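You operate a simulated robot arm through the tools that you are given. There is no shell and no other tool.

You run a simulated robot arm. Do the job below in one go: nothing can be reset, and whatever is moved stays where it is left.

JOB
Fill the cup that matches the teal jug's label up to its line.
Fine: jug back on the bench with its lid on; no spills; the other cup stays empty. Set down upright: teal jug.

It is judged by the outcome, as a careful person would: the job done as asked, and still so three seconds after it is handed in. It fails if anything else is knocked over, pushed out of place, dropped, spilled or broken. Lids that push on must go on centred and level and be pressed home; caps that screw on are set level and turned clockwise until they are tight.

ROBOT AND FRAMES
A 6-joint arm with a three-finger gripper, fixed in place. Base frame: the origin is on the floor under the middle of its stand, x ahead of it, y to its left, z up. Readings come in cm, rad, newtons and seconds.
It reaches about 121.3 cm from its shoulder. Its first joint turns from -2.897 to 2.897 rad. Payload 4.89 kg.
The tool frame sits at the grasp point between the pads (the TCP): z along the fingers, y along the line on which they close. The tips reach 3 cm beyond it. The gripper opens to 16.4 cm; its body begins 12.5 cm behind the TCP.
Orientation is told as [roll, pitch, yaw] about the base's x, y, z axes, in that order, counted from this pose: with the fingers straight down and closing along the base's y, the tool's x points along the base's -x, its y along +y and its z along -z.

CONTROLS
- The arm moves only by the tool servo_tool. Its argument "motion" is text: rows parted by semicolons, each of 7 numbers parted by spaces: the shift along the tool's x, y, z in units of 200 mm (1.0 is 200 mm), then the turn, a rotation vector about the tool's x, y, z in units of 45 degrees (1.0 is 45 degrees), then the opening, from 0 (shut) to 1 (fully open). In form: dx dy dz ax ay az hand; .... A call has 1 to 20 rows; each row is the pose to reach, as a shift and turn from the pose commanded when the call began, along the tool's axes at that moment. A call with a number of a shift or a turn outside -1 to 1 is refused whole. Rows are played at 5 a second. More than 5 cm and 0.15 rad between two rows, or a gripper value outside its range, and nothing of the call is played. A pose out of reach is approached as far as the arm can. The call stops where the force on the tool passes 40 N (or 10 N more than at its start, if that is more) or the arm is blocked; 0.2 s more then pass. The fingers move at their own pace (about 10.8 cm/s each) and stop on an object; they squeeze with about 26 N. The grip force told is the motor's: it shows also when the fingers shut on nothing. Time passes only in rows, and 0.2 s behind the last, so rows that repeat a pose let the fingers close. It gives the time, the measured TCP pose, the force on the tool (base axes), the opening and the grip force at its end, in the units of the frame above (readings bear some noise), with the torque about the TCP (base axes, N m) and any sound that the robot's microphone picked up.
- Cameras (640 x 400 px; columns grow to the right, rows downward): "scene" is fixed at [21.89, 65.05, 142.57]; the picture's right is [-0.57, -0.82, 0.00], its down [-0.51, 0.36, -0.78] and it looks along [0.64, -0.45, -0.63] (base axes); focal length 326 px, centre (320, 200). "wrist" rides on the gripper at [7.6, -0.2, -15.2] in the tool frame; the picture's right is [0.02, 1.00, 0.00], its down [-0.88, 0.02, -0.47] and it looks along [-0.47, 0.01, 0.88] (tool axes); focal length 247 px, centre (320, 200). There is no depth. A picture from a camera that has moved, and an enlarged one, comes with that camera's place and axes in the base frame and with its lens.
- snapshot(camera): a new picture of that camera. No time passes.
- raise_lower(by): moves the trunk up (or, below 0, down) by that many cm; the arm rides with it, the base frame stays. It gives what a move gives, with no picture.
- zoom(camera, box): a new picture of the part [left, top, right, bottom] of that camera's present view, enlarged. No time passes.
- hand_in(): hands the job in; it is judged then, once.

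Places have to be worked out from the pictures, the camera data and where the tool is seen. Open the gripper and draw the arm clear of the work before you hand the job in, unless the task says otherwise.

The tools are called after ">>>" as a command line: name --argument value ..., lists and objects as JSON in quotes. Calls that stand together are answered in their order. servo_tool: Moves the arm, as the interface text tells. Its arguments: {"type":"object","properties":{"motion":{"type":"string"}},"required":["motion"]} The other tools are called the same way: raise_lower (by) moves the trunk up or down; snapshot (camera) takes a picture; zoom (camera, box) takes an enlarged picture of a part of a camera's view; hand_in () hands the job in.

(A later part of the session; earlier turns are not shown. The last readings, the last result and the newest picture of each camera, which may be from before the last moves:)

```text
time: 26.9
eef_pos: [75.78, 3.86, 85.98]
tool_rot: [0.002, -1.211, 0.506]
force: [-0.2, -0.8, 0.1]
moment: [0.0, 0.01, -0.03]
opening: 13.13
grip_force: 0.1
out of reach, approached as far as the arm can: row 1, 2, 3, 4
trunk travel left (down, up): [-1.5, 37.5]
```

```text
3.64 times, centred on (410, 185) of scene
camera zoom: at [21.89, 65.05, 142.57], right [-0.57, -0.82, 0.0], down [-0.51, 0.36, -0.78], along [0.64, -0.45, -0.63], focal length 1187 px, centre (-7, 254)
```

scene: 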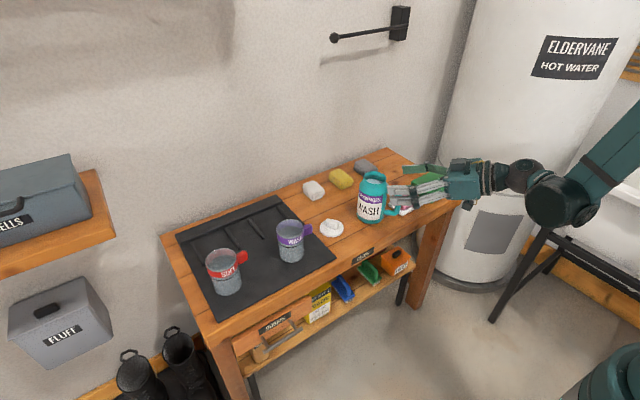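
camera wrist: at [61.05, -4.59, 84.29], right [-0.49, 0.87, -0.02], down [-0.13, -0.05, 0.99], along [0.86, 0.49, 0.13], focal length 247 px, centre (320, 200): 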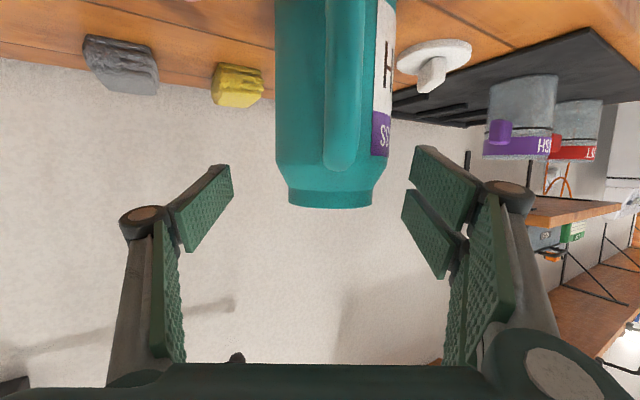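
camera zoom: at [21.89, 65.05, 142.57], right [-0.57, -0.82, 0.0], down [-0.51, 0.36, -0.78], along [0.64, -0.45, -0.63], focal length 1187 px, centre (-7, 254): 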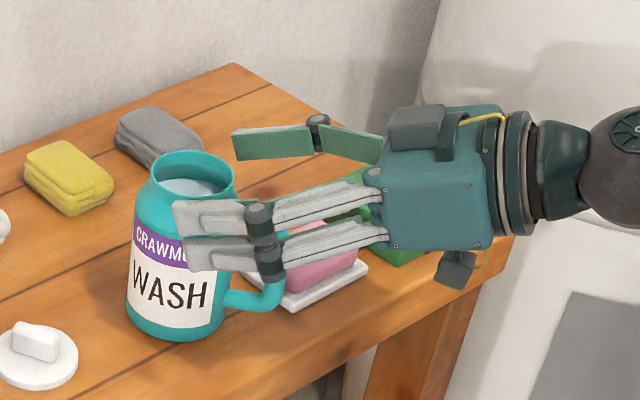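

At 20° pitch the arm can't get low enough and settled at (75.8, 3.9, 86). A steeper 40° pitch still clears the handle geometrically and suits the arm better, so I'll rotate in place to that and recentre sideways by 0.9 cm.

>>> servo_tool --motion "0 0.015 0 0 0.15 0 0.8; 0 0.03 0 0 0.3 0 0.8; 0 0.046 0 0 0.43 0 0.8; 0 0.046 0 0 0.43 0 0.8"

>>> snapshot --camera "wrist"

>>> zoom --camera "scene" --box '[330, 130, 490, 240]'

```text
time: 27.9
eef_pos: [75.25, 4.59, 85.96]
tool_rot: [0.002, -0.877, 0.507]
force: [0.4, 1.1, 0.6]
moment: [0.0, -0.04, 0.0]
opening: 13.11
grip_force: 0.2
trunk travel left (down, up): [-1.5, 37.5]
```

```text
taken
camera wrist: at [60.94, -3.55, 90.03], right [-0.5, 0.87, -0.02], down [0.17, 0.11, 0.98], along [0.85, 0.49, -0.2], focal length 247 px, centre (320, 200)
```

wrist: 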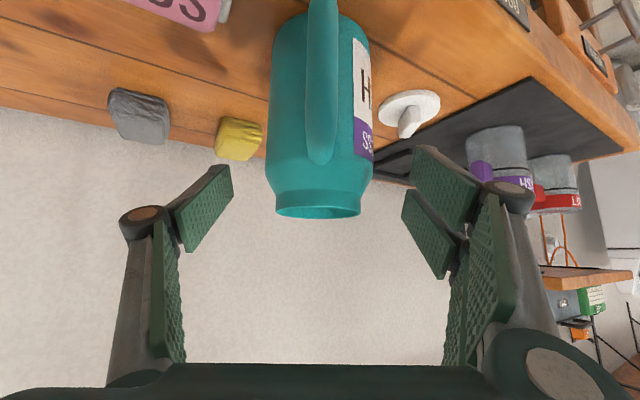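

```text
3.64 times, centred on (410, 185) of scene
camera zoom: at [21.89, 65.05, 142.57], right [-0.57, -0.82, 0.0], down [-0.51, 0.36, -0.78], along [0.64, -0.45, -0.63], focal length 1187 px, centre (-7, 254)
```

zoom: 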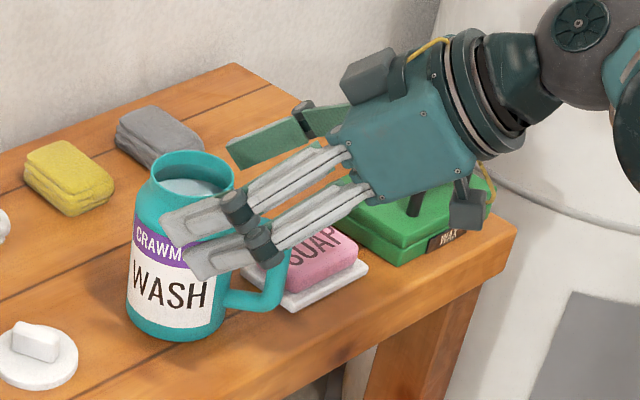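

It now sits at 40° pitch and is centred laterally. I'll move the remaining 2.9 cm forward and 6.8 cm down to bring the TCP onto the jug's axis at mid-body.

>>> servo_tool --motion "0.05 0.001 0.1 0 0 0 0.8; 0.1 0.001 0.2 0 0 0 0.8; 0.14 0.001 0.28 0 0 0 0.8; 0.169 0.001 0.331 0 0 0 0.8; 0.169 0.001 0.331 0 0 0 0.8"

>>> snapshot --camera "wrist"

>>> zoom --camera "scene" --box '[330, 130, 490, 240]'

```text
time: 29.1
eef_pos: [77.88, 6.19, 79.21]
tool_rot: [0.0, -0.877, 0.505]
force: [0.1, -0.4, -0.4]
moment: [0.0, 0.0, 0.02]
opening: 13.12
grip_force: 0.0
trunk travel left (down, up): [-1.5, 37.5]
```

```text
taken
camera wrist: at [63.54, -2.03, 83.23], right [-0.5, 0.87, -0.02], down [0.16, 0.11, 0.98], along [0.85, 0.49, -0.2], focal length 247 px, centre (320, 200)
```

wrist: 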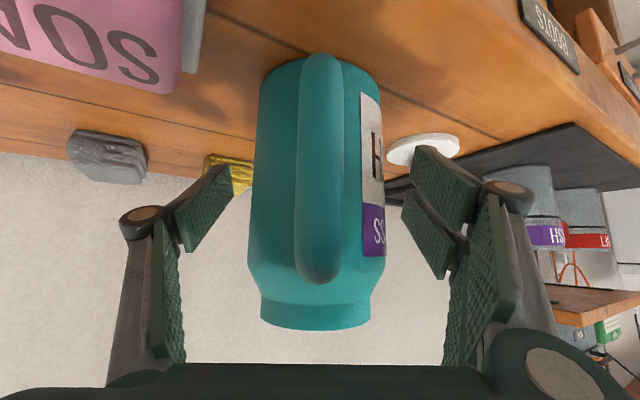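

```text
3.64 times, centred on (410, 185) of scene
camera zoom: at [21.89, 65.05, 142.57], right [-0.57, -0.82, 0.0], down [-0.51, 0.36, -0.78], along [0.64, -0.45, -0.63], focal length 1187 px, centre (-7, 254)
```

zoom: 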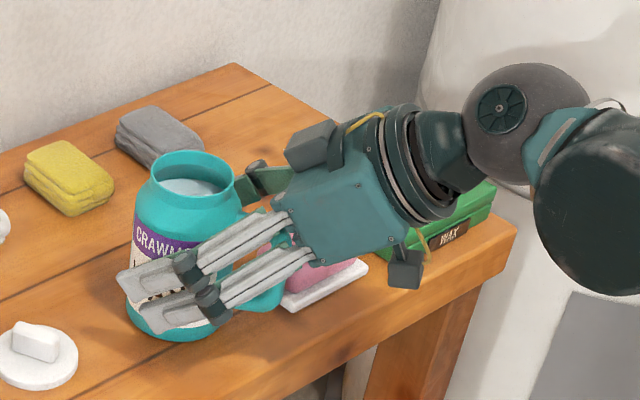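

The TCP is on the jug's axis (offset about 0.1 cm) and the forces are clear. I'll close gently on the body.

>>> servo_tool --motion "0 -0.004 0 0 0 0 0.7; 0 -0.004 0 0 0 0 0.6; 0 -0.004 0 0 0 0 0.55; 0 -0.004 0 0 0 0 0.5; 0 -0.004 0 0 0 0 0.3; 0 -0.004 0 0 0 0 0; 0 -0.004 0 0 0 0 0"

>>> snapshot --camera "wrist"

>>> zoom --camera "scene" --box '[330, 130, 490, 240]'

```text
time: 30.7
eef_pos: [77.92, 6.02, 79.36]
tool_rot: [0.001, -0.878, 0.507]
force: [-0.6, -1.2, 1.9]
moment: [0.19, 0.17, 0.03]
opening: 8.67
grip_force: 25.9
trunk travel left (down, up): [-1.5, 37.5]
```

```text
taken
camera wrist: at [63.55, -2.16, 83.26], right [-0.5, 0.87, -0.02], down [0.16, 0.11, 0.98], along [0.85, 0.49, -0.2], focal length 247 px, centre (320, 200)
```

wrist: 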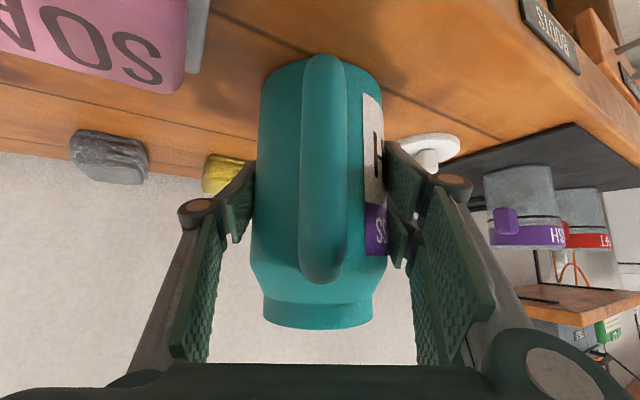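

```text
3.64 times, centred on (410, 185) of scene
camera zoom: at [21.89, 65.05, 142.57], right [-0.57, -0.82, 0.0], down [-0.51, 0.36, -0.78], along [0.64, -0.45, -0.63], focal length 1187 px, centre (-7, 254)
```

zoom: 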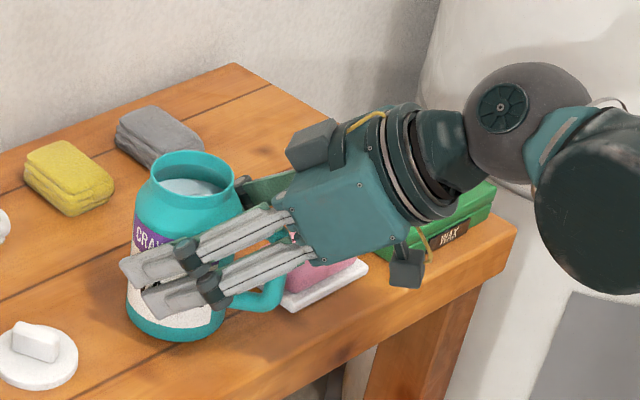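

It's gripped firmly with an opening of 8.67 cm. I'll test-lift 1.5 cm and check the load and for slip.

>>> servo_tool --motion "-0.019 0 -0.016 0 0 0 0; -0.038 0 -0.032 0 0 0 0; -0.0576 0 -0.048 0 0 0 0; -0.0576 0 -0.048 0 0 0 0; -0.0576 0 -0.048 0 0 0 0"

>>> snapshot --camera "wrist"

>>> zoom --camera "scene" --box '[330, 130, 490, 240]'

```text
time: 31.9
eef_pos: [77.93, 6.06, 80.76]
tool_rot: [0.002, -0.878, 0.506]
force: [-0.3, 1.2, -7.5]
moment: [0.01, -0.02, -0.01]
opening: 8.69
grip_force: 25.9
trunk travel left (down, up): [-1.5, 37.5]
```

```text
taken
camera wrist: at [63.55, -2.21, 84.73], right [-0.5, 0.87, -0.02], down [0.16, 0.11, 0.98], along [0.85, 0.49, -0.2], focal length 247 px, centre (320, 200)
```

wrist: 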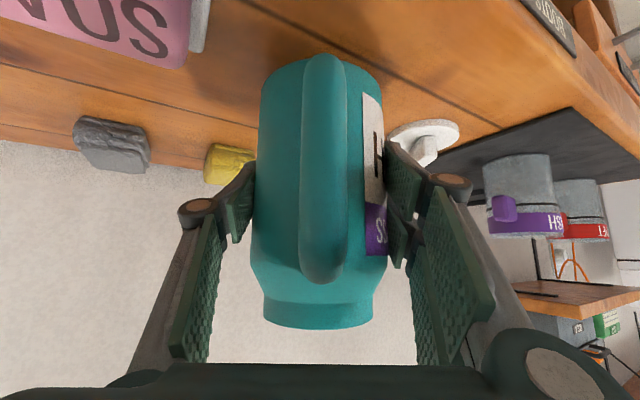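

```text
3.64 times, centred on (410, 185) of scene
camera zoom: at [21.89, 65.05, 142.57], right [-0.57, -0.82, 0.0], down [-0.51, 0.36, -0.78], along [0.64, -0.45, -0.63], focal length 1187 px, centre (-7, 254)
```

zoom: 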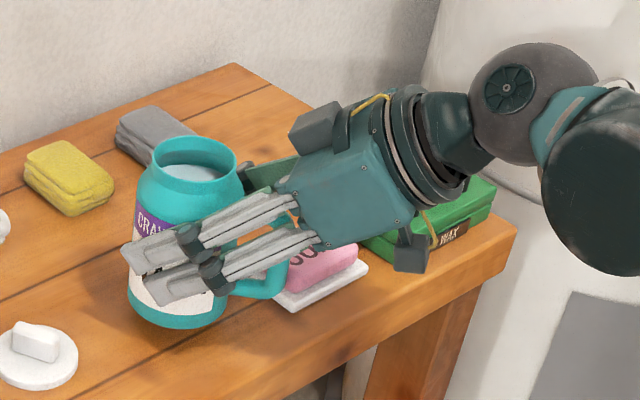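

The jug lifted cleanly: about 7.5 N, no slip, near-zero moment. I'll raise it straight up, smoothly, so its base clears the cups' rims at z≈82.

>>> servo_tool --motion "-0.02 0 -0.0166 0 0 0 0; -0.06 0 -0.05 0 0 0 0; -0.115 0 -0.0957 0 0 0 0; -0.175 0 -0.1457 0 0 0 0; -0.235 0 -0.1957 0 0 0 0; -0.295 0 -0.2456 0 0 0 0; -0.355 0 -0.2956 0 0 0 0; -0.41 0 -0.3414 0 0 0 0; -0.45 0 -0.3747 0 0 0 0; -0.465 0 -0.3872 0 0 0 0; -0.465 0 -0.3872 0 0 0 0; -0.465 0 -0.3872 0 0 0 0"

>>> snapshot --camera "scene"

>>> snapshot --camera "wrist"

```text
time: 34.5
eef_pos: [77.93, 6.03, 92.8]
tool_rot: [0.002, -0.877, 0.507]
force: [-0.6, 0.6, -8.0]
moment: [0.02, -0.02, 0.02]
opening: 8.7
grip_force: 26.3
trunk travel left (down, up): [-1.5, 37.5]
```

```text
taken
```

scene: 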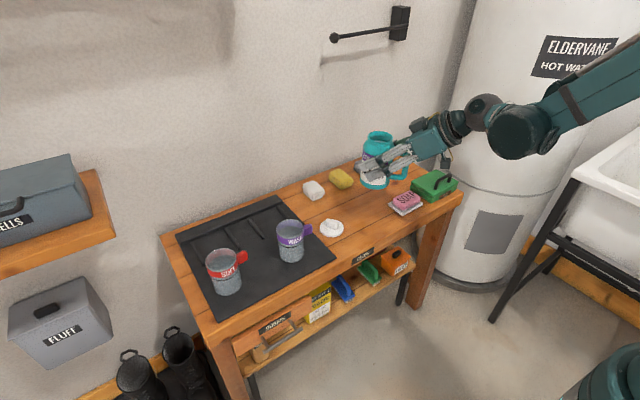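

```text
taken
camera wrist: at [63.55, -2.2, 96.78], right [-0.5, 0.87, -0.02], down [0.16, 0.11, 0.98], along [0.85, 0.49, -0.2], focal length 247 px, centre (320, 200)
```

wrist: 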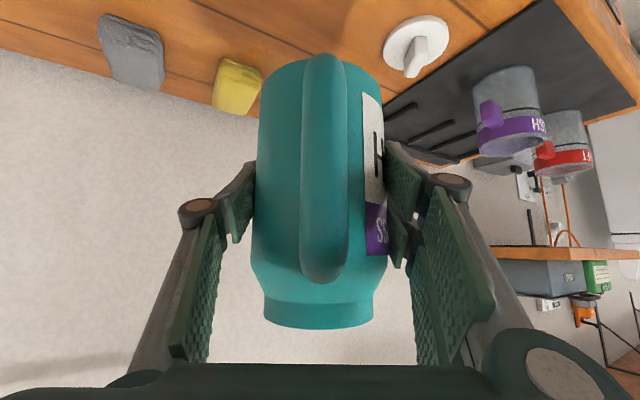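

The jug hangs level. From here I'll zoom on the WASH cup to triangulate its rim and handle precisely.

>>> zoom --camera "wrist" --box '[450, 50, 610, 180]'

>>> zoom --camera "scene" --box '[265, 205, 325, 275]'

>>> zoom --camera "scene" --box '[340, 110, 450, 200]'

```text
3.08 times, centred on (530, 115) of wrist
camera zoom: at [63.55, -2.2, 96.78], right [-0.5, 0.87, -0.02], down [0.16, 0.11, 0.98], along [0.85, 0.49, -0.2], focal length 760 px, centre (-326, 462)
```

zoom: 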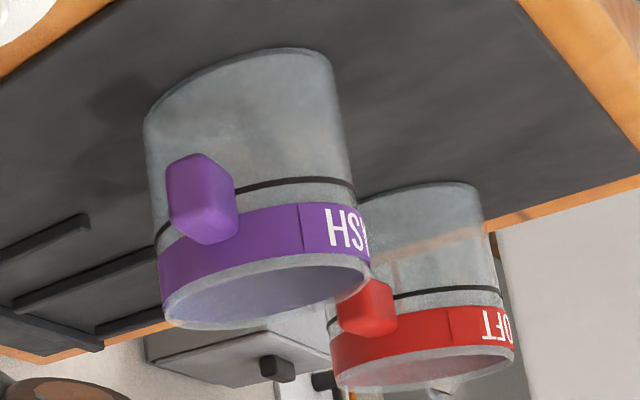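

```text
5.71 times, centred on (295, 240) of scene
camera zoom: at [21.89, 65.05, 142.57], right [-0.57, -0.82, 0.0], down [-0.51, 0.36, -0.78], along [0.64, -0.45, -0.63], focal length 1865 px, centre (463, -29)
```

zoom: 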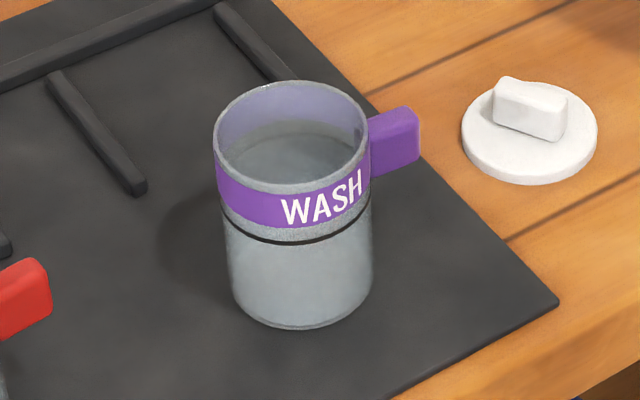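

```text
4.44 times, centred on (395, 155) of scene
camera zoom: at [21.89, 65.05, 142.57], right [-0.57, -0.82, 0.0], down [-0.51, 0.36, -0.78], along [0.64, -0.45, -0.63], focal length 1451 px, centre (-13, 400)
```

zoom: 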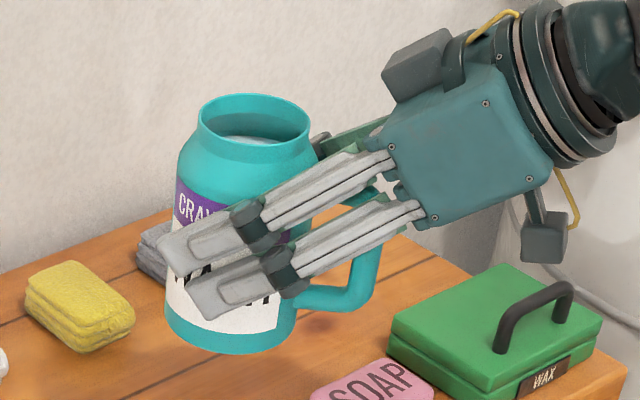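

The triangulated WASH cup rim centre is (77.7, 35.8, 82.3), with its handle toward (−0.55, −0.83). I'll carry the jug level to a stand-off behind the cup at z≈93, in two smooth legs.

>>> servo_tool --motion "-0.003 0.02 0.003 0 0 0 0; -0.008 0.07 0.01 0 0 0 0; -0.017 0.14 0.02 0 0 0 0; -0.027 0.22 0.032 0 0 0 0; -0.037 0.3 0.043 0 0 0 0; -0.047 0.38 0.055 0 0 0 0; -0.057 0.46 0.067 0 0 0 0; -0.066 0.54 0.078 0 0 0 0; -0.074 0.61 0.088 0 0 0 0; -0.079 0.654 0.0947 0 0 0 0; -0.079 0.654 0.0947 0 0 0 0"

>>> servo_tool --motion "-0.003 0.02 0.003 0 0 0 0; -0.008 0.07 0.01 0 0 0 0; -0.017 0.14 0.02 0 0 0 0; -0.027 0.22 0.032 0 0 0 0; -0.037 0.3 0.043 0 0 0 0; -0.047 0.38 0.055 0 0 0 0; -0.057 0.46 0.067 0 0 0 0; -0.066 0.54 0.078 0 0 0 0; -0.074 0.61 0.088 0 0 0 0; -0.079 0.654 0.0947 0 0 0 0; -0.079 0.654 0.0947 0 0 0 0"

>>> snapshot --camera "scene"

>>> snapshot --camera "wrist"

```text
time: 36.9
eef_pos: [73.8, 18.74, 92.87]
tool_rot: [0.001, -0.878, 0.507]
force: [0.7, 0.1, -7.1]
moment: [0.02, -0.01, 0.06]
opening: 8.67
grip_force: 26.0
trunk travel left (down, up): [-1.5, 37.5]
```

```text
time: 39.3
eef_pos: [69.32, 31.42, 92.77]
tool_rot: [0.0, -0.879, 0.507]
force: [-0.9, -0.3, -7.2]
moment: [0.03, -0.01, 0.09]
opening: 8.66
grip_force: 26.2
trunk travel left (down, up): [-1.5, 37.5]
```

```text
taken
```

scene: 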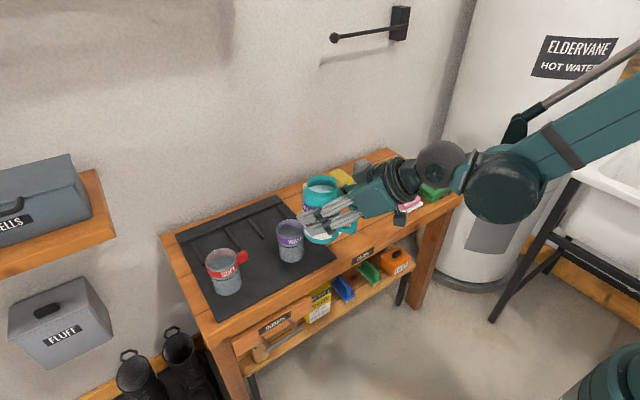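

```text
taken
camera wrist: at [55.01, 23.12, 96.75], right [-0.5, 0.87, -0.02], down [0.17, 0.11, 0.98], along [0.85, 0.49, -0.2], focal length 247 px, centre (320, 200)
```

wrist: 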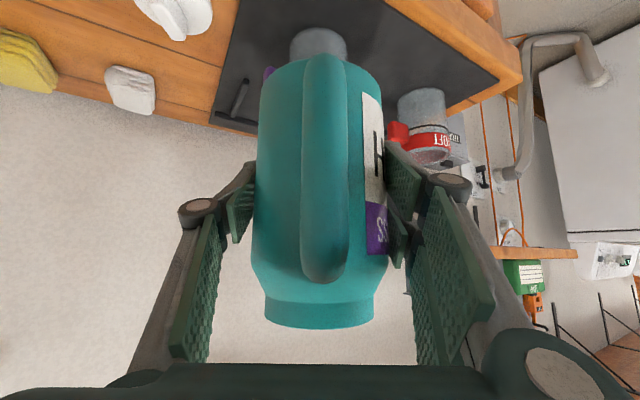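

The jug is 9.5 cm behind the cup along the pour direction, and the two are laterally aligned within 0.1 cm. I'll check the scene camera's view of the cup at this stand-off.

>>> zoom --camera "scene" --box '[255, 165, 375, 275]'

```text
3.64 times, centred on (315, 220) of scene
camera zoom: at [21.89, 65.05, 142.57], right [-0.57, -0.82, 0.0], down [-0.51, 0.36, -0.78], along [0.64, -0.45, -0.63], focal length 1187 px, centre (338, 127)
```

zoom: 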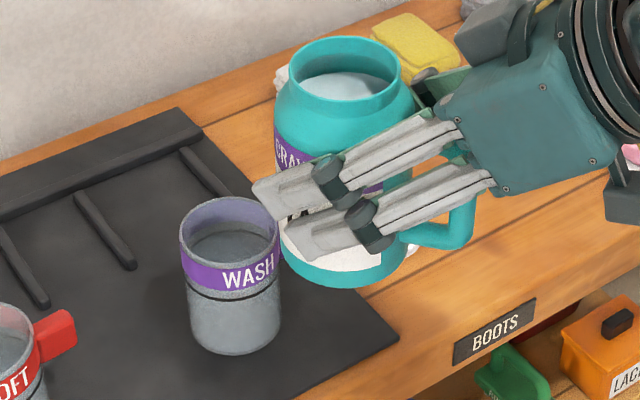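

The view of the cup and jug mouth is good, with liquid about 1.7 cm below the jug's rim. I'll tilt to about 20°, before any flow, while bringing the lip toward the cup.

>>> servo_tool --motion "-0.004 -0.001 0.012 0 0.05 0 0; -0.01 -0.002 0.03 0 0.12 0 0; -0.016 -0.003 0.05 0 0.2 0 0; -0.024 -0.004 0.075 0 0.29 0 0; -0.03 -0.005 0.095 0 0.37 0 0; -0.036 -0.005 0.11 0 0.444 0 0; -0.036 -0.005 0.11 0 0.444 0 0; -0.036 -0.005 0.11 0 0.444 0 0"

>>> zoom --camera "scene" --box '[255, 165, 375, 275]'

>>> snapshot --camera "wrist"

```text
time: 41.1
eef_pos: [71.36, 32.34, 91.82]
tool_rot: [0.001, -0.53, 0.507]
force: [-0.3, 0.2, -7.5]
moment: [-0.01, 0.01, 0.03]
opening: 8.66
grip_force: 26.0
trunk travel left (down, up): [-1.5, 37.5]
```

```text
3.64 times, centred on (315, 220) of scene
camera zoom: at [21.89, 65.05, 142.57], right [-0.57, -0.82, 0.0], down [-0.51, 0.36, -0.78], along [0.64, -0.45, -0.63], focal length 1187 px, centre (338, 127)
```

zoom: 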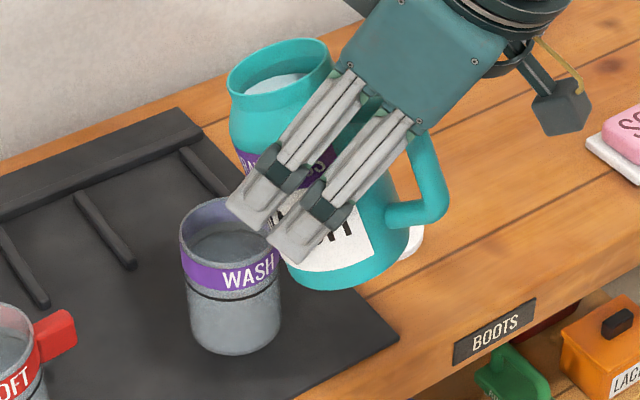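

```text
taken
camera wrist: at [58.92, 25.2, 101.25], right [-0.5, 0.86, -0.01], down [0.45, 0.27, 0.85], along [0.74, 0.42, -0.52], focal length 247 px, centre (320, 200)
```

wrist: 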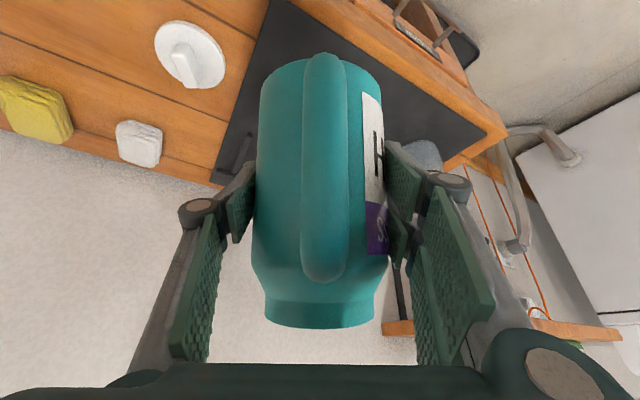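

At 20° it holds steady with no flow. The lip is above the cup's near half. I'll ease to 27° and lower a little, keeping the lip just behind the cup's centre, then look for flow.

>>> servo_tool --motion "0.025 0 0.02 0 0.03 0 0; 0.055 0 0.043 0 0.07 0 0; 0.085 0 0.067 0 0.115 0 0; 0.105 0 0.083 0 0.156 0 0; 0.105 0 0.083 0 0.156 0 0; 0.105 0 0.083 0 0.156 0 0"

>>> zoom --camera "scene" --box '[255, 165, 375, 275]'

```text
time: 42.5
eef_pos: [70.44, 31.89, 89.43]
tool_rot: [0.0, -0.407, 0.508]
force: [0.7, 1.4, -7.5]
moment: [-0.01, -0.03, -0.02]
opening: 8.67
grip_force: 25.9
trunk travel left (down, up): [-1.5, 37.5]
```

```text
3.64 times, centred on (315, 220) of scene
camera zoom: at [21.89, 65.05, 142.57], right [-0.57, -0.82, 0.0], down [-0.51, 0.36, -0.78], along [0.64, -0.45, -0.63], focal length 1187 px, centre (338, 127)
```

zoom: 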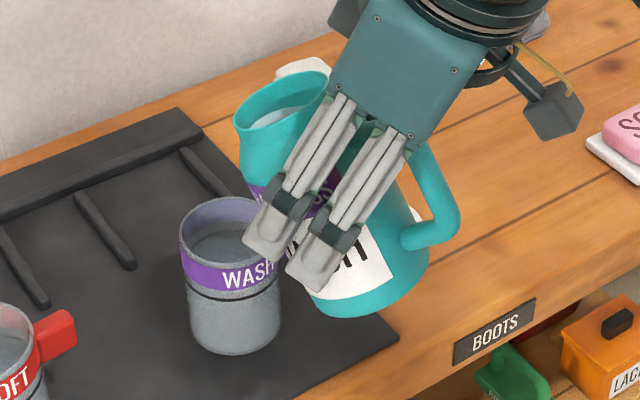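

No flow yet and the weight is unchanged at 7.5 N. I'll tilt on in small steps, keeping the lip over the same spot.

>>> servo_tool --motion "0.01 0 0.004 0 0.04 0 0; 0.022 0 0.008 0 0.085 0 0; 0.035 0 0.0123 0 0.133 0 0; 0.035 0 0.0123 0 0.133 0 0; 0.035 0 0.0123 0 0.133 0 0"

>>> zoom --camera "scene" --box '[255, 180, 345, 270]'

```text
time: 43.7
eef_pos: [70.16, 31.58, 88.84]
tool_rot: [0.0, -0.302, 0.509]
force: [-0.4, 0.1, -7.5]
moment: [0.02, -0.02, 0.01]
opening: 8.67
grip_force: 26.0
trunk travel left (down, up): [-1.5, 37.5]
```

```text
4.44 times, centred on (300, 225) of scene
camera zoom: at [21.89, 65.05, 142.57], right [-0.57, -0.82, 0.0], down [-0.51, 0.36, -0.78], along [0.64, -0.45, -0.63], focal length 1451 px, centre (409, 89)
```

zoom: 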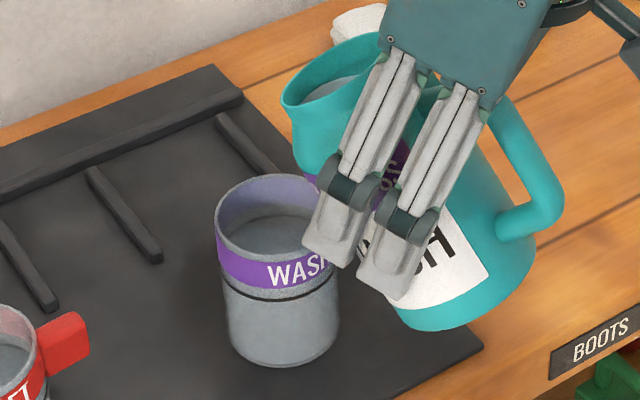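

There's still no flow at 33°. I'll continue to 38°.

>>> servo_tool --motion "0.009 0 0.006 0 0.037 0 0; 0.017 0 0.012 0 0.074 0 0; 0.026 0 0.018 0 0.111 0 0; 0.026 0 0.018 0 0.111 0 0; 0.026 0 0.018 0 0.111 0 0"

>>> zoom --camera "scene" --box '[255, 180, 345, 270]'

```text
time: 44.9
eef_pos: [69.81, 31.46, 88.61]
tool_rot: [0.0, -0.215, 0.508]
force: [0.0, 0.3, -6.5]
moment: [-0.01, -0.02, 0.0]
opening: 8.67
grip_force: 25.7
trunk travel left (down, up): [-1.5, 37.5]
```

```text
4.44 times, centred on (300, 225) of scene
camera zoom: at [21.89, 65.05, 142.57], right [-0.57, -0.82, 0.0], down [-0.51, 0.36, -0.78], along [0.64, -0.45, -0.63], focal length 1451 px, centre (409, 89)
```

zoom: 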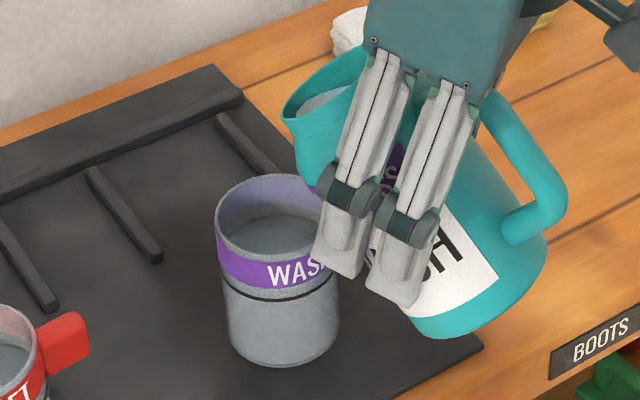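

There's no visible stream at 38°. I'll zoom into the jug mouth to see how near the liquid is to the lip.

>>> zoom --camera "scene" --box '[288, 180, 338, 220]'

```text
10.00 times, centred on (313, 200) of scene
camera zoom: at [21.89, 65.05, 142.57], right [-0.57, -0.82, 0.0], down [-0.51, 0.36, -0.78], along [0.64, -0.45, -0.63], focal length 3264 px, centre (390, 200)
```

zoom: 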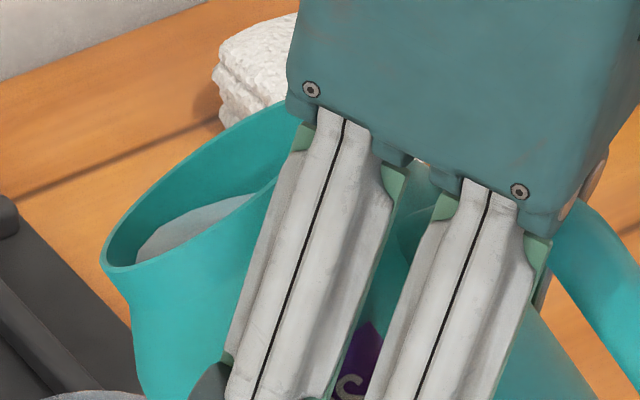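

The liquid is within about half a centimetre of the lip, so I'll take a smaller step to 42°.

>>> servo_tool --motion "0.006 0 0.007 0 0.03 0 0; 0.012 0 0.014 0 0.06 0 0; 0.0185 0 0.0216 0 0.089 0 0; 0.0185 0 0.0216 0 0.089 0 0; 0.0185 0 0.0216 0 0.089 0 0"

>>> zoom --camera "scene" --box '[255, 180, 345, 270]'

>>> zoom --camera "scene" --box '[288, 180, 338, 220]'

```text
time: 46.1
eef_pos: [69.59, 31.17, 87.95]
tool_rot: [0.0, -0.144, 0.507]
force: [-0.1, -0.4, -7.7]
moment: [0.03, -0.01, 0.02]
opening: 8.66
grip_force: 25.9
trunk travel left (down, up): [-1.5, 37.5]
```

```text
4.44 times, centred on (300, 225) of scene
camera zoom: at [21.89, 65.05, 142.57], right [-0.57, -0.82, 0.0], down [-0.51, 0.36, -0.78], along [0.64, -0.45, -0.63], focal length 1451 px, centre (409, 89)
```

zoom: 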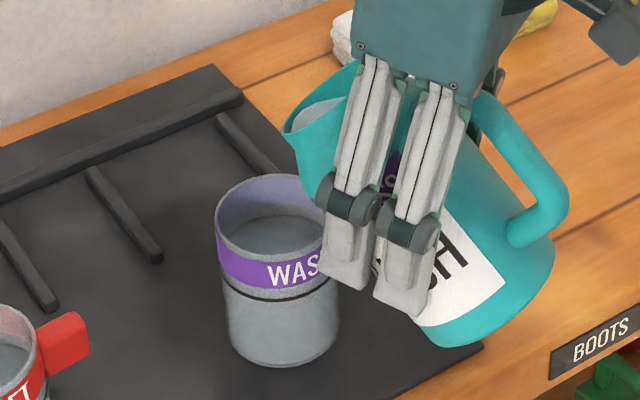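

```text
10.00 times, centred on (313, 200) of scene
camera zoom: at [21.89, 65.05, 142.57], right [-0.57, -0.82, 0.0], down [-0.51, 0.36, -0.78], along [0.64, -0.45, -0.63], focal length 3264 px, centre (390, 200)
```

zoom: 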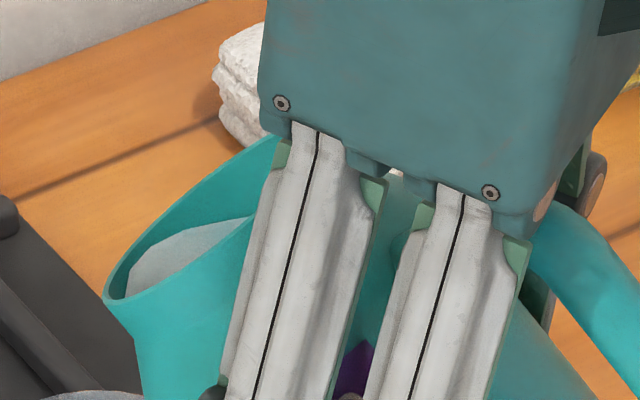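

The liquid is right at the lip. I'll go 2° more and check for the first trickle.

>>> servo_tool --motion "0.002 0 0 0 0.016 0 0; 0.004 0 0 0 0.032 0 0; 0.006 0 -0.001 0 0.047 0 0; 0.006 0 -0.001 0 0.047 0 0"

>>> zoom --camera "scene" --box '[255, 180, 345, 270]'

>>> zoom --camera "scene" --box '[288, 180, 338, 220]'

```text
time: 47.1
eef_pos: [69.31, 31.18, 88.02]
tool_rot: [0.0, -0.109, 0.508]
force: [-0.3, -0.4, -6.7]
moment: [-0.03, -0.01, 0.0]
opening: 8.67
grip_force: 26.3
trunk travel left (down, up): [-1.5, 37.5]
```

```text
4.44 times, centred on (300, 225) of scene
camera zoom: at [21.89, 65.05, 142.57], right [-0.57, -0.82, 0.0], down [-0.51, 0.36, -0.78], along [0.64, -0.45, -0.63], focal length 1451 px, centre (409, 89)
```

zoom: 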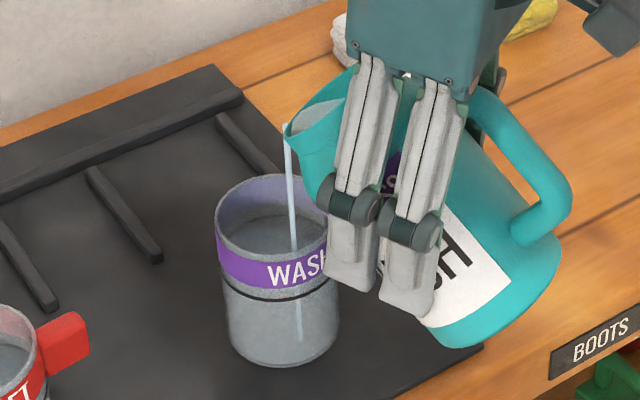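

```text
10.00 times, centred on (313, 200) of scene
camera zoom: at [21.89, 65.05, 142.57], right [-0.57, -0.82, 0.0], down [-0.51, 0.36, -0.78], along [0.64, -0.45, -0.63], focal length 3264 px, centre (390, 200)
```

zoom: 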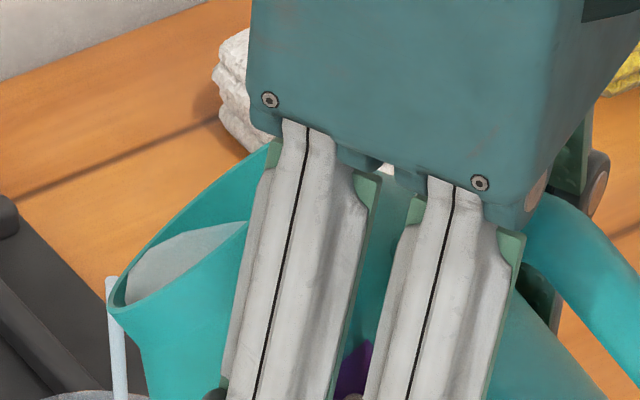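

A thin stream is falling cleanly inside the WASH cup. I'll hold a second to see how it progresses.

>>> servo_tool --motion "0 0 0 0 0 0 0; 0 0 0 0 0 0 0; 0 0 0 0 0 0 0; 0 0 0 0 0 0 0"

>>> zoom --camera "scene" --box '[255, 180, 345, 270]'

```text
time: 48.1
eef_pos: [69.36, 31.23, 87.96]
tool_rot: [0.001, -0.108, 0.508]
force: [0.1, -0.7, -6.9]
moment: [0.01, -0.06, 0.0]
opening: 8.68
grip_force: 26.1
trunk travel left (down, up): [-1.5, 37.5]
```

```text
4.44 times, centred on (300, 225) of scene
camera zoom: at [21.89, 65.05, 142.57], right [-0.57, -0.82, 0.0], down [-0.51, 0.36, -0.78], along [0.64, -0.45, -0.63], focal length 1451 px, centre (409, 89)
```

zoom: 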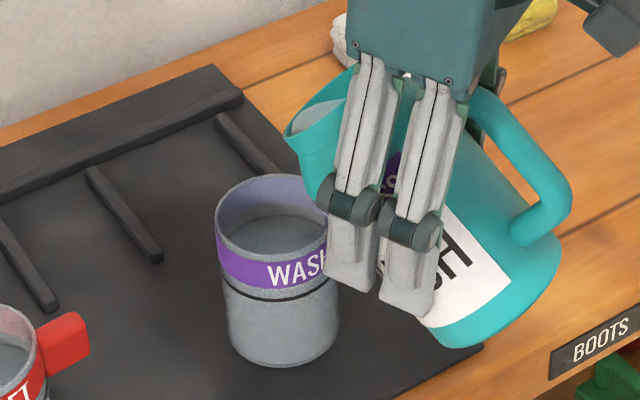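

The stream stopped on its own, so the poured amount tracks the tilt and I can meter it by angle. I'll tilt 4° more and watch where the stronger stream lands.

>>> servo_tool --motion "0 0 0.004 0 0.022 0 0; -0.001 0 0.008 0 0.044 0 0; -0.002 0 0.012 0 0.067 0 0; -0.002 0 0.0153 0 0.089 0 0"

>>> zoom --camera "scene" --box '[255, 180, 345, 270]'

```text
time: 49.1
eef_pos: [69.4, 31.18, 87.51]
tool_rot: [0.0, -0.039, 0.507]
force: [-0.4, -0.9, -7.0]
moment: [0.05, -0.06, -0.02]
opening: 8.67
grip_force: 25.6
trunk travel left (down, up): [-1.5, 37.5]
```

```text
4.44 times, centred on (300, 225) of scene
camera zoom: at [21.89, 65.05, 142.57], right [-0.57, -0.82, 0.0], down [-0.51, 0.36, -0.78], along [0.64, -0.45, -0.63], focal length 1451 px, centre (409, 89)
```

zoom: 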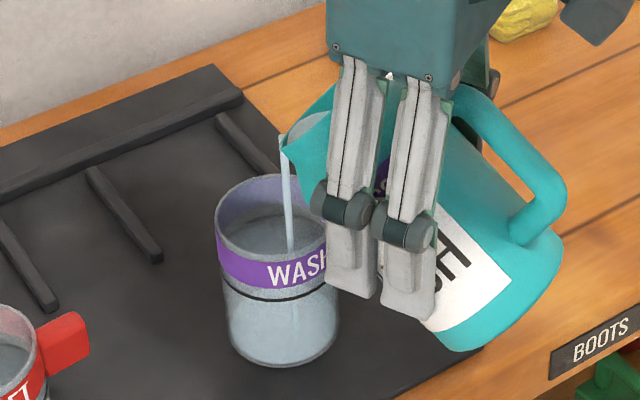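

The stream lands inside. I'll zoom on the cup to see whether its level can be read through the wall.

>>> zoom --camera "scene" --box '[270, 210, 310, 266]'

```text
7.14 times, centred on (290, 238) of scene
camera zoom: at [21.89, 65.05, 142.57], right [-0.57, -0.82, 0.0], down [-0.51, 0.36, -0.78], along [0.64, -0.45, -0.63], focal length 2331 px, centre (534, -71)
```

zoom: 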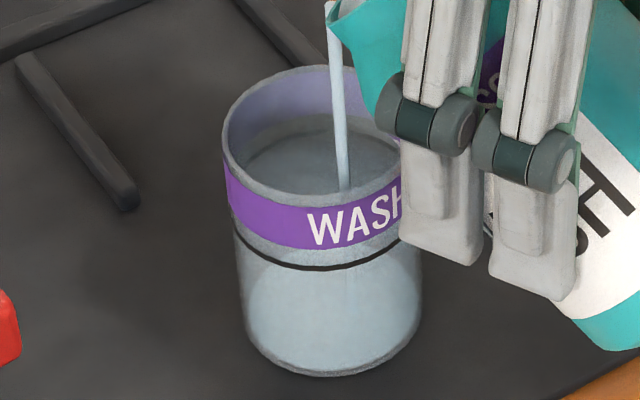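

The pale liquid shows through the wall in the lower part of the cup. I'll hold until the flow settles and compare.

>>> servo_tool --motion "0 0 0 0 0 0 0; 0 0 0 0 0 0 0; 0 0 0 0 0 0 0; 0 0 0 0 0 0 0"

>>> zoom --camera "scene" --box '[270, 210, 310, 266]'

```text
time: 50.1
eef_pos: [69.32, 31.14, 87.49]
tool_rot: [0.0, -0.037, 0.507]
force: [0.7, -0.1, -7.4]
moment: [0.0, 0.01, 0.01]
opening: 8.68
grip_force: 26.0
trunk travel left (down, up): [-1.5, 37.5]
```

```text
7.14 times, centred on (290, 238) of scene
camera zoom: at [21.89, 65.05, 142.57], right [-0.57, -0.82, 0.0], down [-0.51, 0.36, -0.78], along [0.64, -0.45, -0.63], focal length 2331 px, centre (534, -71)
```

zoom: 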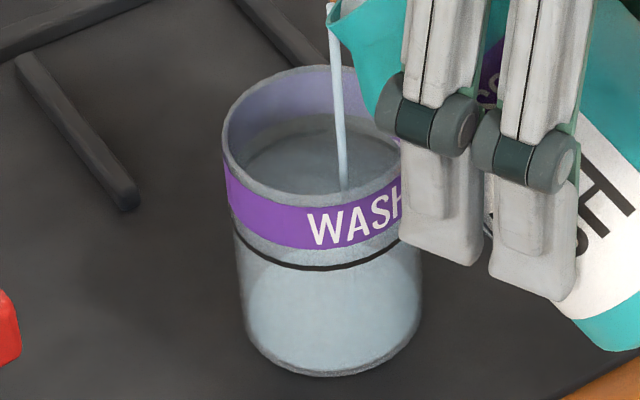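

It's still trickling at 48°. I'll keep holding.

>>> servo_tool --motion "0 0 0 0 0 0 0; 0 0 0 0 0 0 0; 0 0 0 0 0 0 0; 0 0 0 0 0 0 0; 0 0 0 0 0 0 0; 0 0 0 0 0 0 0; 0 0 0 0 0 0 0; 0 0 0 0 0 0 0; 0 0 0 0 0 0 0"

>>> zoom --camera "scene" --box '[270, 210, 310, 266]'

```text
time: 52.1
eef_pos: [69.37, 31.17, 87.57]
tool_rot: [0.0, -0.04, 0.508]
force: [0.4, -0.4, -7.2]
moment: [0.03, 0.0, 0.0]
opening: 8.66
grip_force: 25.7
trunk travel left (down, up): [-1.5, 37.5]
```

```text
7.14 times, centred on (290, 238) of scene
camera zoom: at [21.89, 65.05, 142.57], right [-0.57, -0.82, 0.0], down [-0.51, 0.36, -0.78], along [0.64, -0.45, -0.63], focal length 2331 px, centre (534, -71)
```

zoom: 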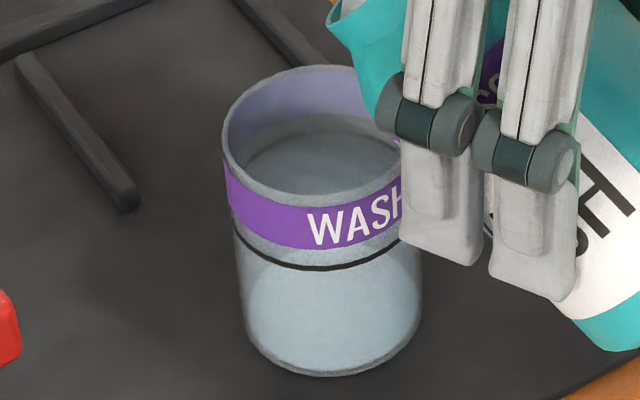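

The flow stopped again. I'll tilt to 53°, lowering slightly, then hold for it to settle.

>>> servo_tool --motion "0.003 0 0.01 0 0.022 0 0; 0.005 0 0.018 0 0.044 0 0; 0.007 0 0.026 0 0.067 0 0; 0.01 0 0.034 0 0.089 0 0; 0.012 0 0.0396 0 0.111 0 0; 0.012 0 0.0396 0 0.111 0 0; 0.012 0 0.0396 0 0.111 0 0"

>>> zoom --camera "scene" --box '[270, 200, 310, 266]'

```text
time: 53.7
eef_pos: [69.24, 31.13, 86.7]
tool_rot: [0.001, 0.048, 0.509]
force: [0.2, -0.2, -6.7]
moment: [0.02, -0.03, 0.03]
opening: 8.66
grip_force: 26.0
trunk travel left (down, up): [-1.5, 37.5]
```

```text
6.06 times, centred on (290, 233) of scene
camera zoom: at [21.89, 65.05, 142.57], right [-0.57, -0.82, 0.0], down [-0.51, 0.36, -0.78], along [0.64, -0.45, -0.63], focal length 1978 px, centre (502, 0)
```

zoom: 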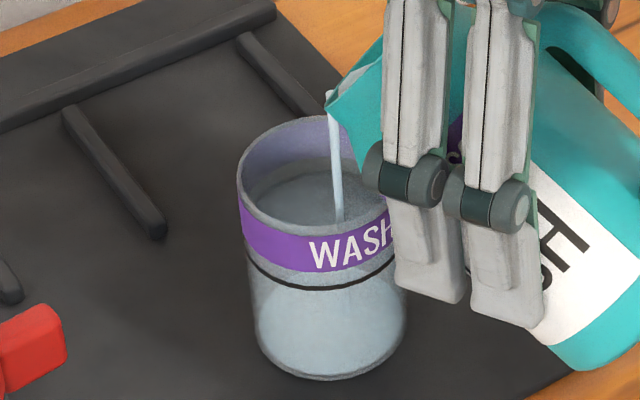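

The flow is steady and centred in the cup. I'll hold for it to settle.

>>> servo_tool --motion "0 0 0 0 0 0 0; 0 0 0 0 0 0 0; 0 0 0 0 0 0 0; 0 0 0 0 0 0 0; 0 0 0 0 0 0 0; 0 0 0 0 0 0 0; 0 0 0 0 0 0 0; 0 0 0 0 0 0 0; 0 0 0 0 0 0 0; 0 0 0 0 0 0 0; 0 0 0 0 0 0 0; 0 0 0 0 0 0 0; 0 0 0 0 0 0 0; 0 0 0 0 0 0 0; 0 0 0 0 0 0 0"

>>> zoom --camera "scene" --box '[270, 210, 310, 266]'

```text
time: 56.9
eef_pos: [69.21, 31.01, 86.76]
tool_rot: [0.001, 0.048, 0.509]
force: [0.1, -0.5, -6.1]
moment: [-0.02, 0.03, -0.02]
opening: 8.67
grip_force: 26.2
trunk travel left (down, up): [-1.5, 37.5]
```

```text
7.14 times, centred on (290, 238) of scene
camera zoom: at [21.89, 65.05, 142.57], right [-0.57, -0.82, 0.0], down [-0.51, 0.36, -0.78], along [0.64, -0.45, -0.63], focal length 2331 px, centre (534, -71)
```

zoom: 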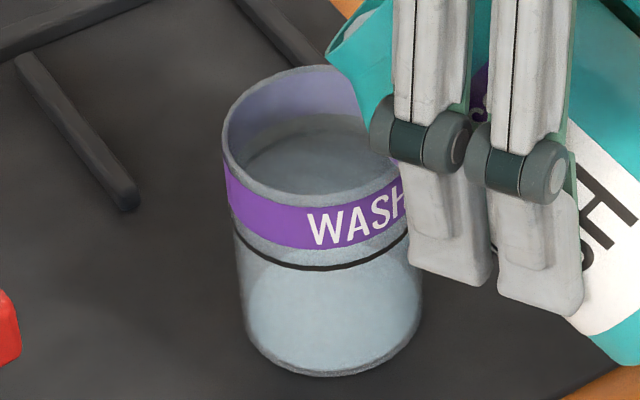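

The level is subtle, so I'll zoom tighter on the cup body.

>>> zoom --camera "scene" --box '[276, 222, 308, 266]'

>>> snapshot --camera "wrist"

```text
9.09 times, centred on (292, 244) of scene
camera zoom: at [21.89, 65.05, 142.57], right [-0.57, -0.82, 0.0], down [-0.51, 0.36, -0.78], along [0.64, -0.45, -0.63], focal length 2967 px, centre (574, -200)
```

zoom: 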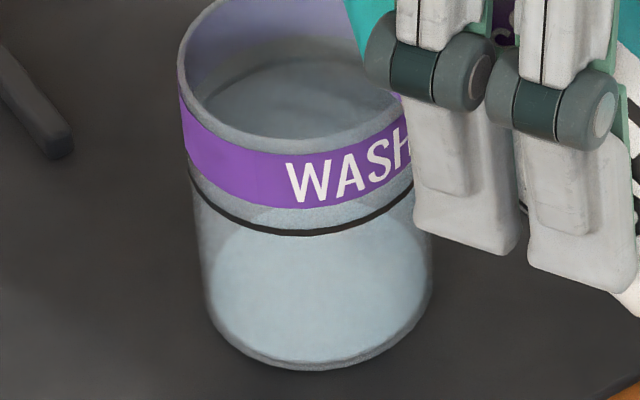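

```text
taken
camera wrist: at [63.35, 27.57, 102.5], right [-0.5, 0.86, 0.0], down [0.78, 0.46, 0.43], along [0.37, 0.22, -0.9], focal length 247 px, centre (320, 200)
```

wrist: 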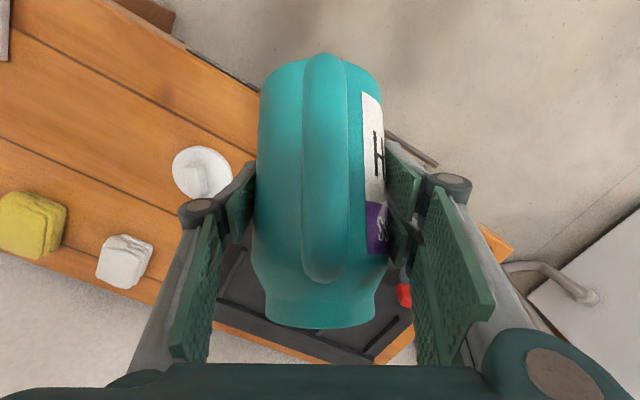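

The liquid is pooling in the bottom but is still far below the line. I'll tilt to 57° and hold in the same call.

>>> servo_tool --motion "0.002 0 0 0 0.022 0 0; 0.003 0 0 0 0.044 0 0; 0.005 0 0 0 0.067 0 0; 0.006 0 0 0 0.089 0 0; 0.006 0 0 0 0.089 0 0; 0.006 0 0 0 0.089 0 0"

>>> zoom --camera "scene" --box '[265, 195, 315, 266]'

>>> servo_tool --motion "0 0 0 0 0 0 0; 0 0 0 0 0 0 0; 0 0 0 0 0 0 0; 0 0 0 0 0 0 0; 0 0 0 0 0 0 0; 0 0 0 0 0 0 0; 0 0 0 0 0 0 0; 0 0 0 0 0 0 0; 0 0 0 0 0 0 0; 0 0 0 0 0 0 0; 0 0 0 0 0 0 0; 0 0 0 0 0 0 0; 0 0 0 0 0 0 0; 0 0 0 0 0 0 0; 0 0 0 0 0 0 0"

>>> zoom --camera "scene" --box '[276, 222, 308, 266]'

```text
time: 58.3
eef_pos: [69.14, 30.99, 86.69]
tool_rot: [-0.001, 0.119, 0.508]
force: [-0.7, -0.2, -6.3]
moment: [0.0, -0.02, -0.01]
opening: 8.63
grip_force: 25.8
trunk travel left (down, up): [-1.5, 37.5]
```

```text
5.63 times, centred on (290, 230) of scene
camera zoom: at [21.89, 65.05, 142.57], right [-0.57, -0.82, 0.0], down [-0.51, 0.36, -0.78], along [0.64, -0.45, -0.63], focal length 1839 px, centre (489, 28)
```

zoom: 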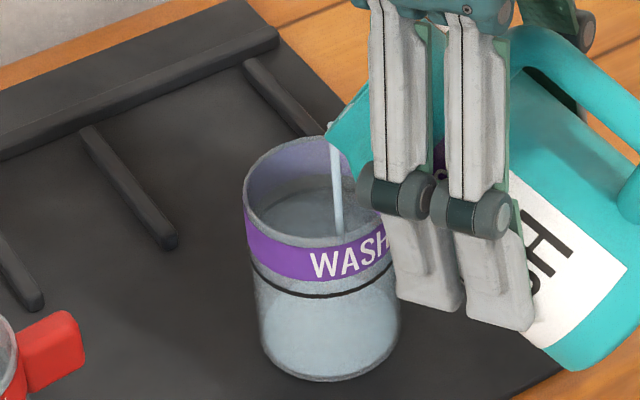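

```text
time: 61.5
eef_pos: [69.12, 31.01, 86.8]
tool_rot: [0.0, 0.118, 0.508]
force: [-0.4, 0.3, -7.3]
moment: [-0.02, -0.01, 0.02]
opening: 8.68
grip_force: 26.0
trunk travel left (down, up): [-1.5, 37.5]
```

```text
9.09 times, centred on (292, 244) of scene
camera zoom: at [21.89, 65.05, 142.57], right [-0.57, -0.82, 0.0], down [-0.51, 0.36, -0.78], along [0.64, -0.45, -0.63], focal length 2967 px, centre (574, -200)
```

zoom: 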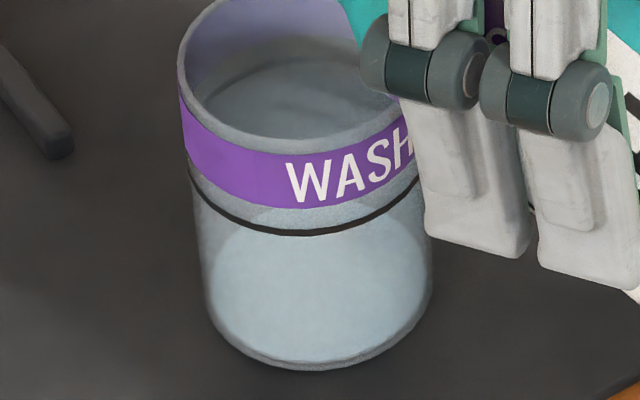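

The level is rising slowly and is still well under the line. I'll tilt to 62°.

>>> servo_tool --motion "0.001 0 0 0 0.022 0 0; 0.002 0 0 0 0.044 0 0; 0.003 0 0 0 0.067 0 0; 0.004 0 0 0 0.089 0 0; 0.005 0 0 0 0.111 0 0; 0.005 0 0 0 0.111 0 0"

>>> zoom --camera "scene" --box '[265, 195, 315, 266]'

>>> servo_tool --motion "0 0 0 0 0 0 0; 0 0 0 0 0 0 0; 0 0 0 0 0 0 0; 0 0 0 0 0 0 0; 0 0 0 0 0 0 0; 0 0 0 0 0 0 0; 0 0 0 0 0 0 0; 0 0 0 0 0 0 0; 0 0 0 0 0 0 0; 0 0 0 0 0 0 0; 0 0 0 0 0 0 0; 0 0 0 0 0 0 0; 0 0 0 0 0 0 0; 0 0 0 0 0 0 0; 0 0 0 0 0 0 0"

>>> zoom --camera "scene" --box '[276, 222, 308, 266]'

```text
time: 62.9
eef_pos: [69.11, 30.84, 86.87]
tool_rot: [0.0, 0.206, 0.506]
force: [-0.1, 0.3, -6.0]
moment: [-0.01, 0.0, 0.0]
opening: 8.66
grip_force: 25.8
trunk travel left (down, up): [-1.5, 37.5]
```

```text
5.63 times, centred on (290, 230) of scene
camera zoom: at [21.89, 65.05, 142.57], right [-0.57, -0.82, 0.0], down [-0.51, 0.36, -0.78], along [0.64, -0.45, -0.63], focal length 1839 px, centre (489, 28)
```

zoom: 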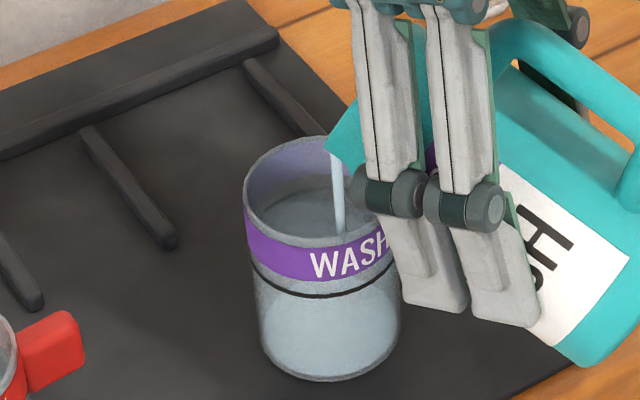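

```text
time: 66.1
eef_pos: [69.01, 30.92, 86.99]
tool_rot: [0.001, 0.204, 0.508]
force: [0.4, 0.0, -6.3]
moment: [0.02, 0.03, 0.0]
opening: 8.67
grip_force: 26.1
trunk travel left (down, up): [-1.5, 37.5]
```

```text
9.09 times, centred on (292, 244) of scene
camera zoom: at [21.89, 65.05, 142.57], right [-0.57, -0.82, 0.0], down [-0.51, 0.36, -0.78], along [0.64, -0.45, -0.63], focal length 2967 px, centre (574, -200)
```

zoom: 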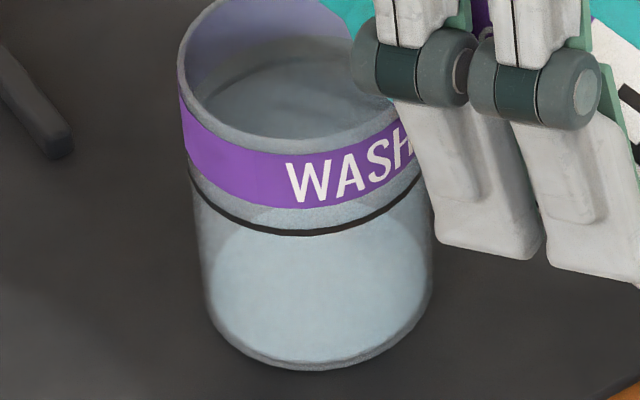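

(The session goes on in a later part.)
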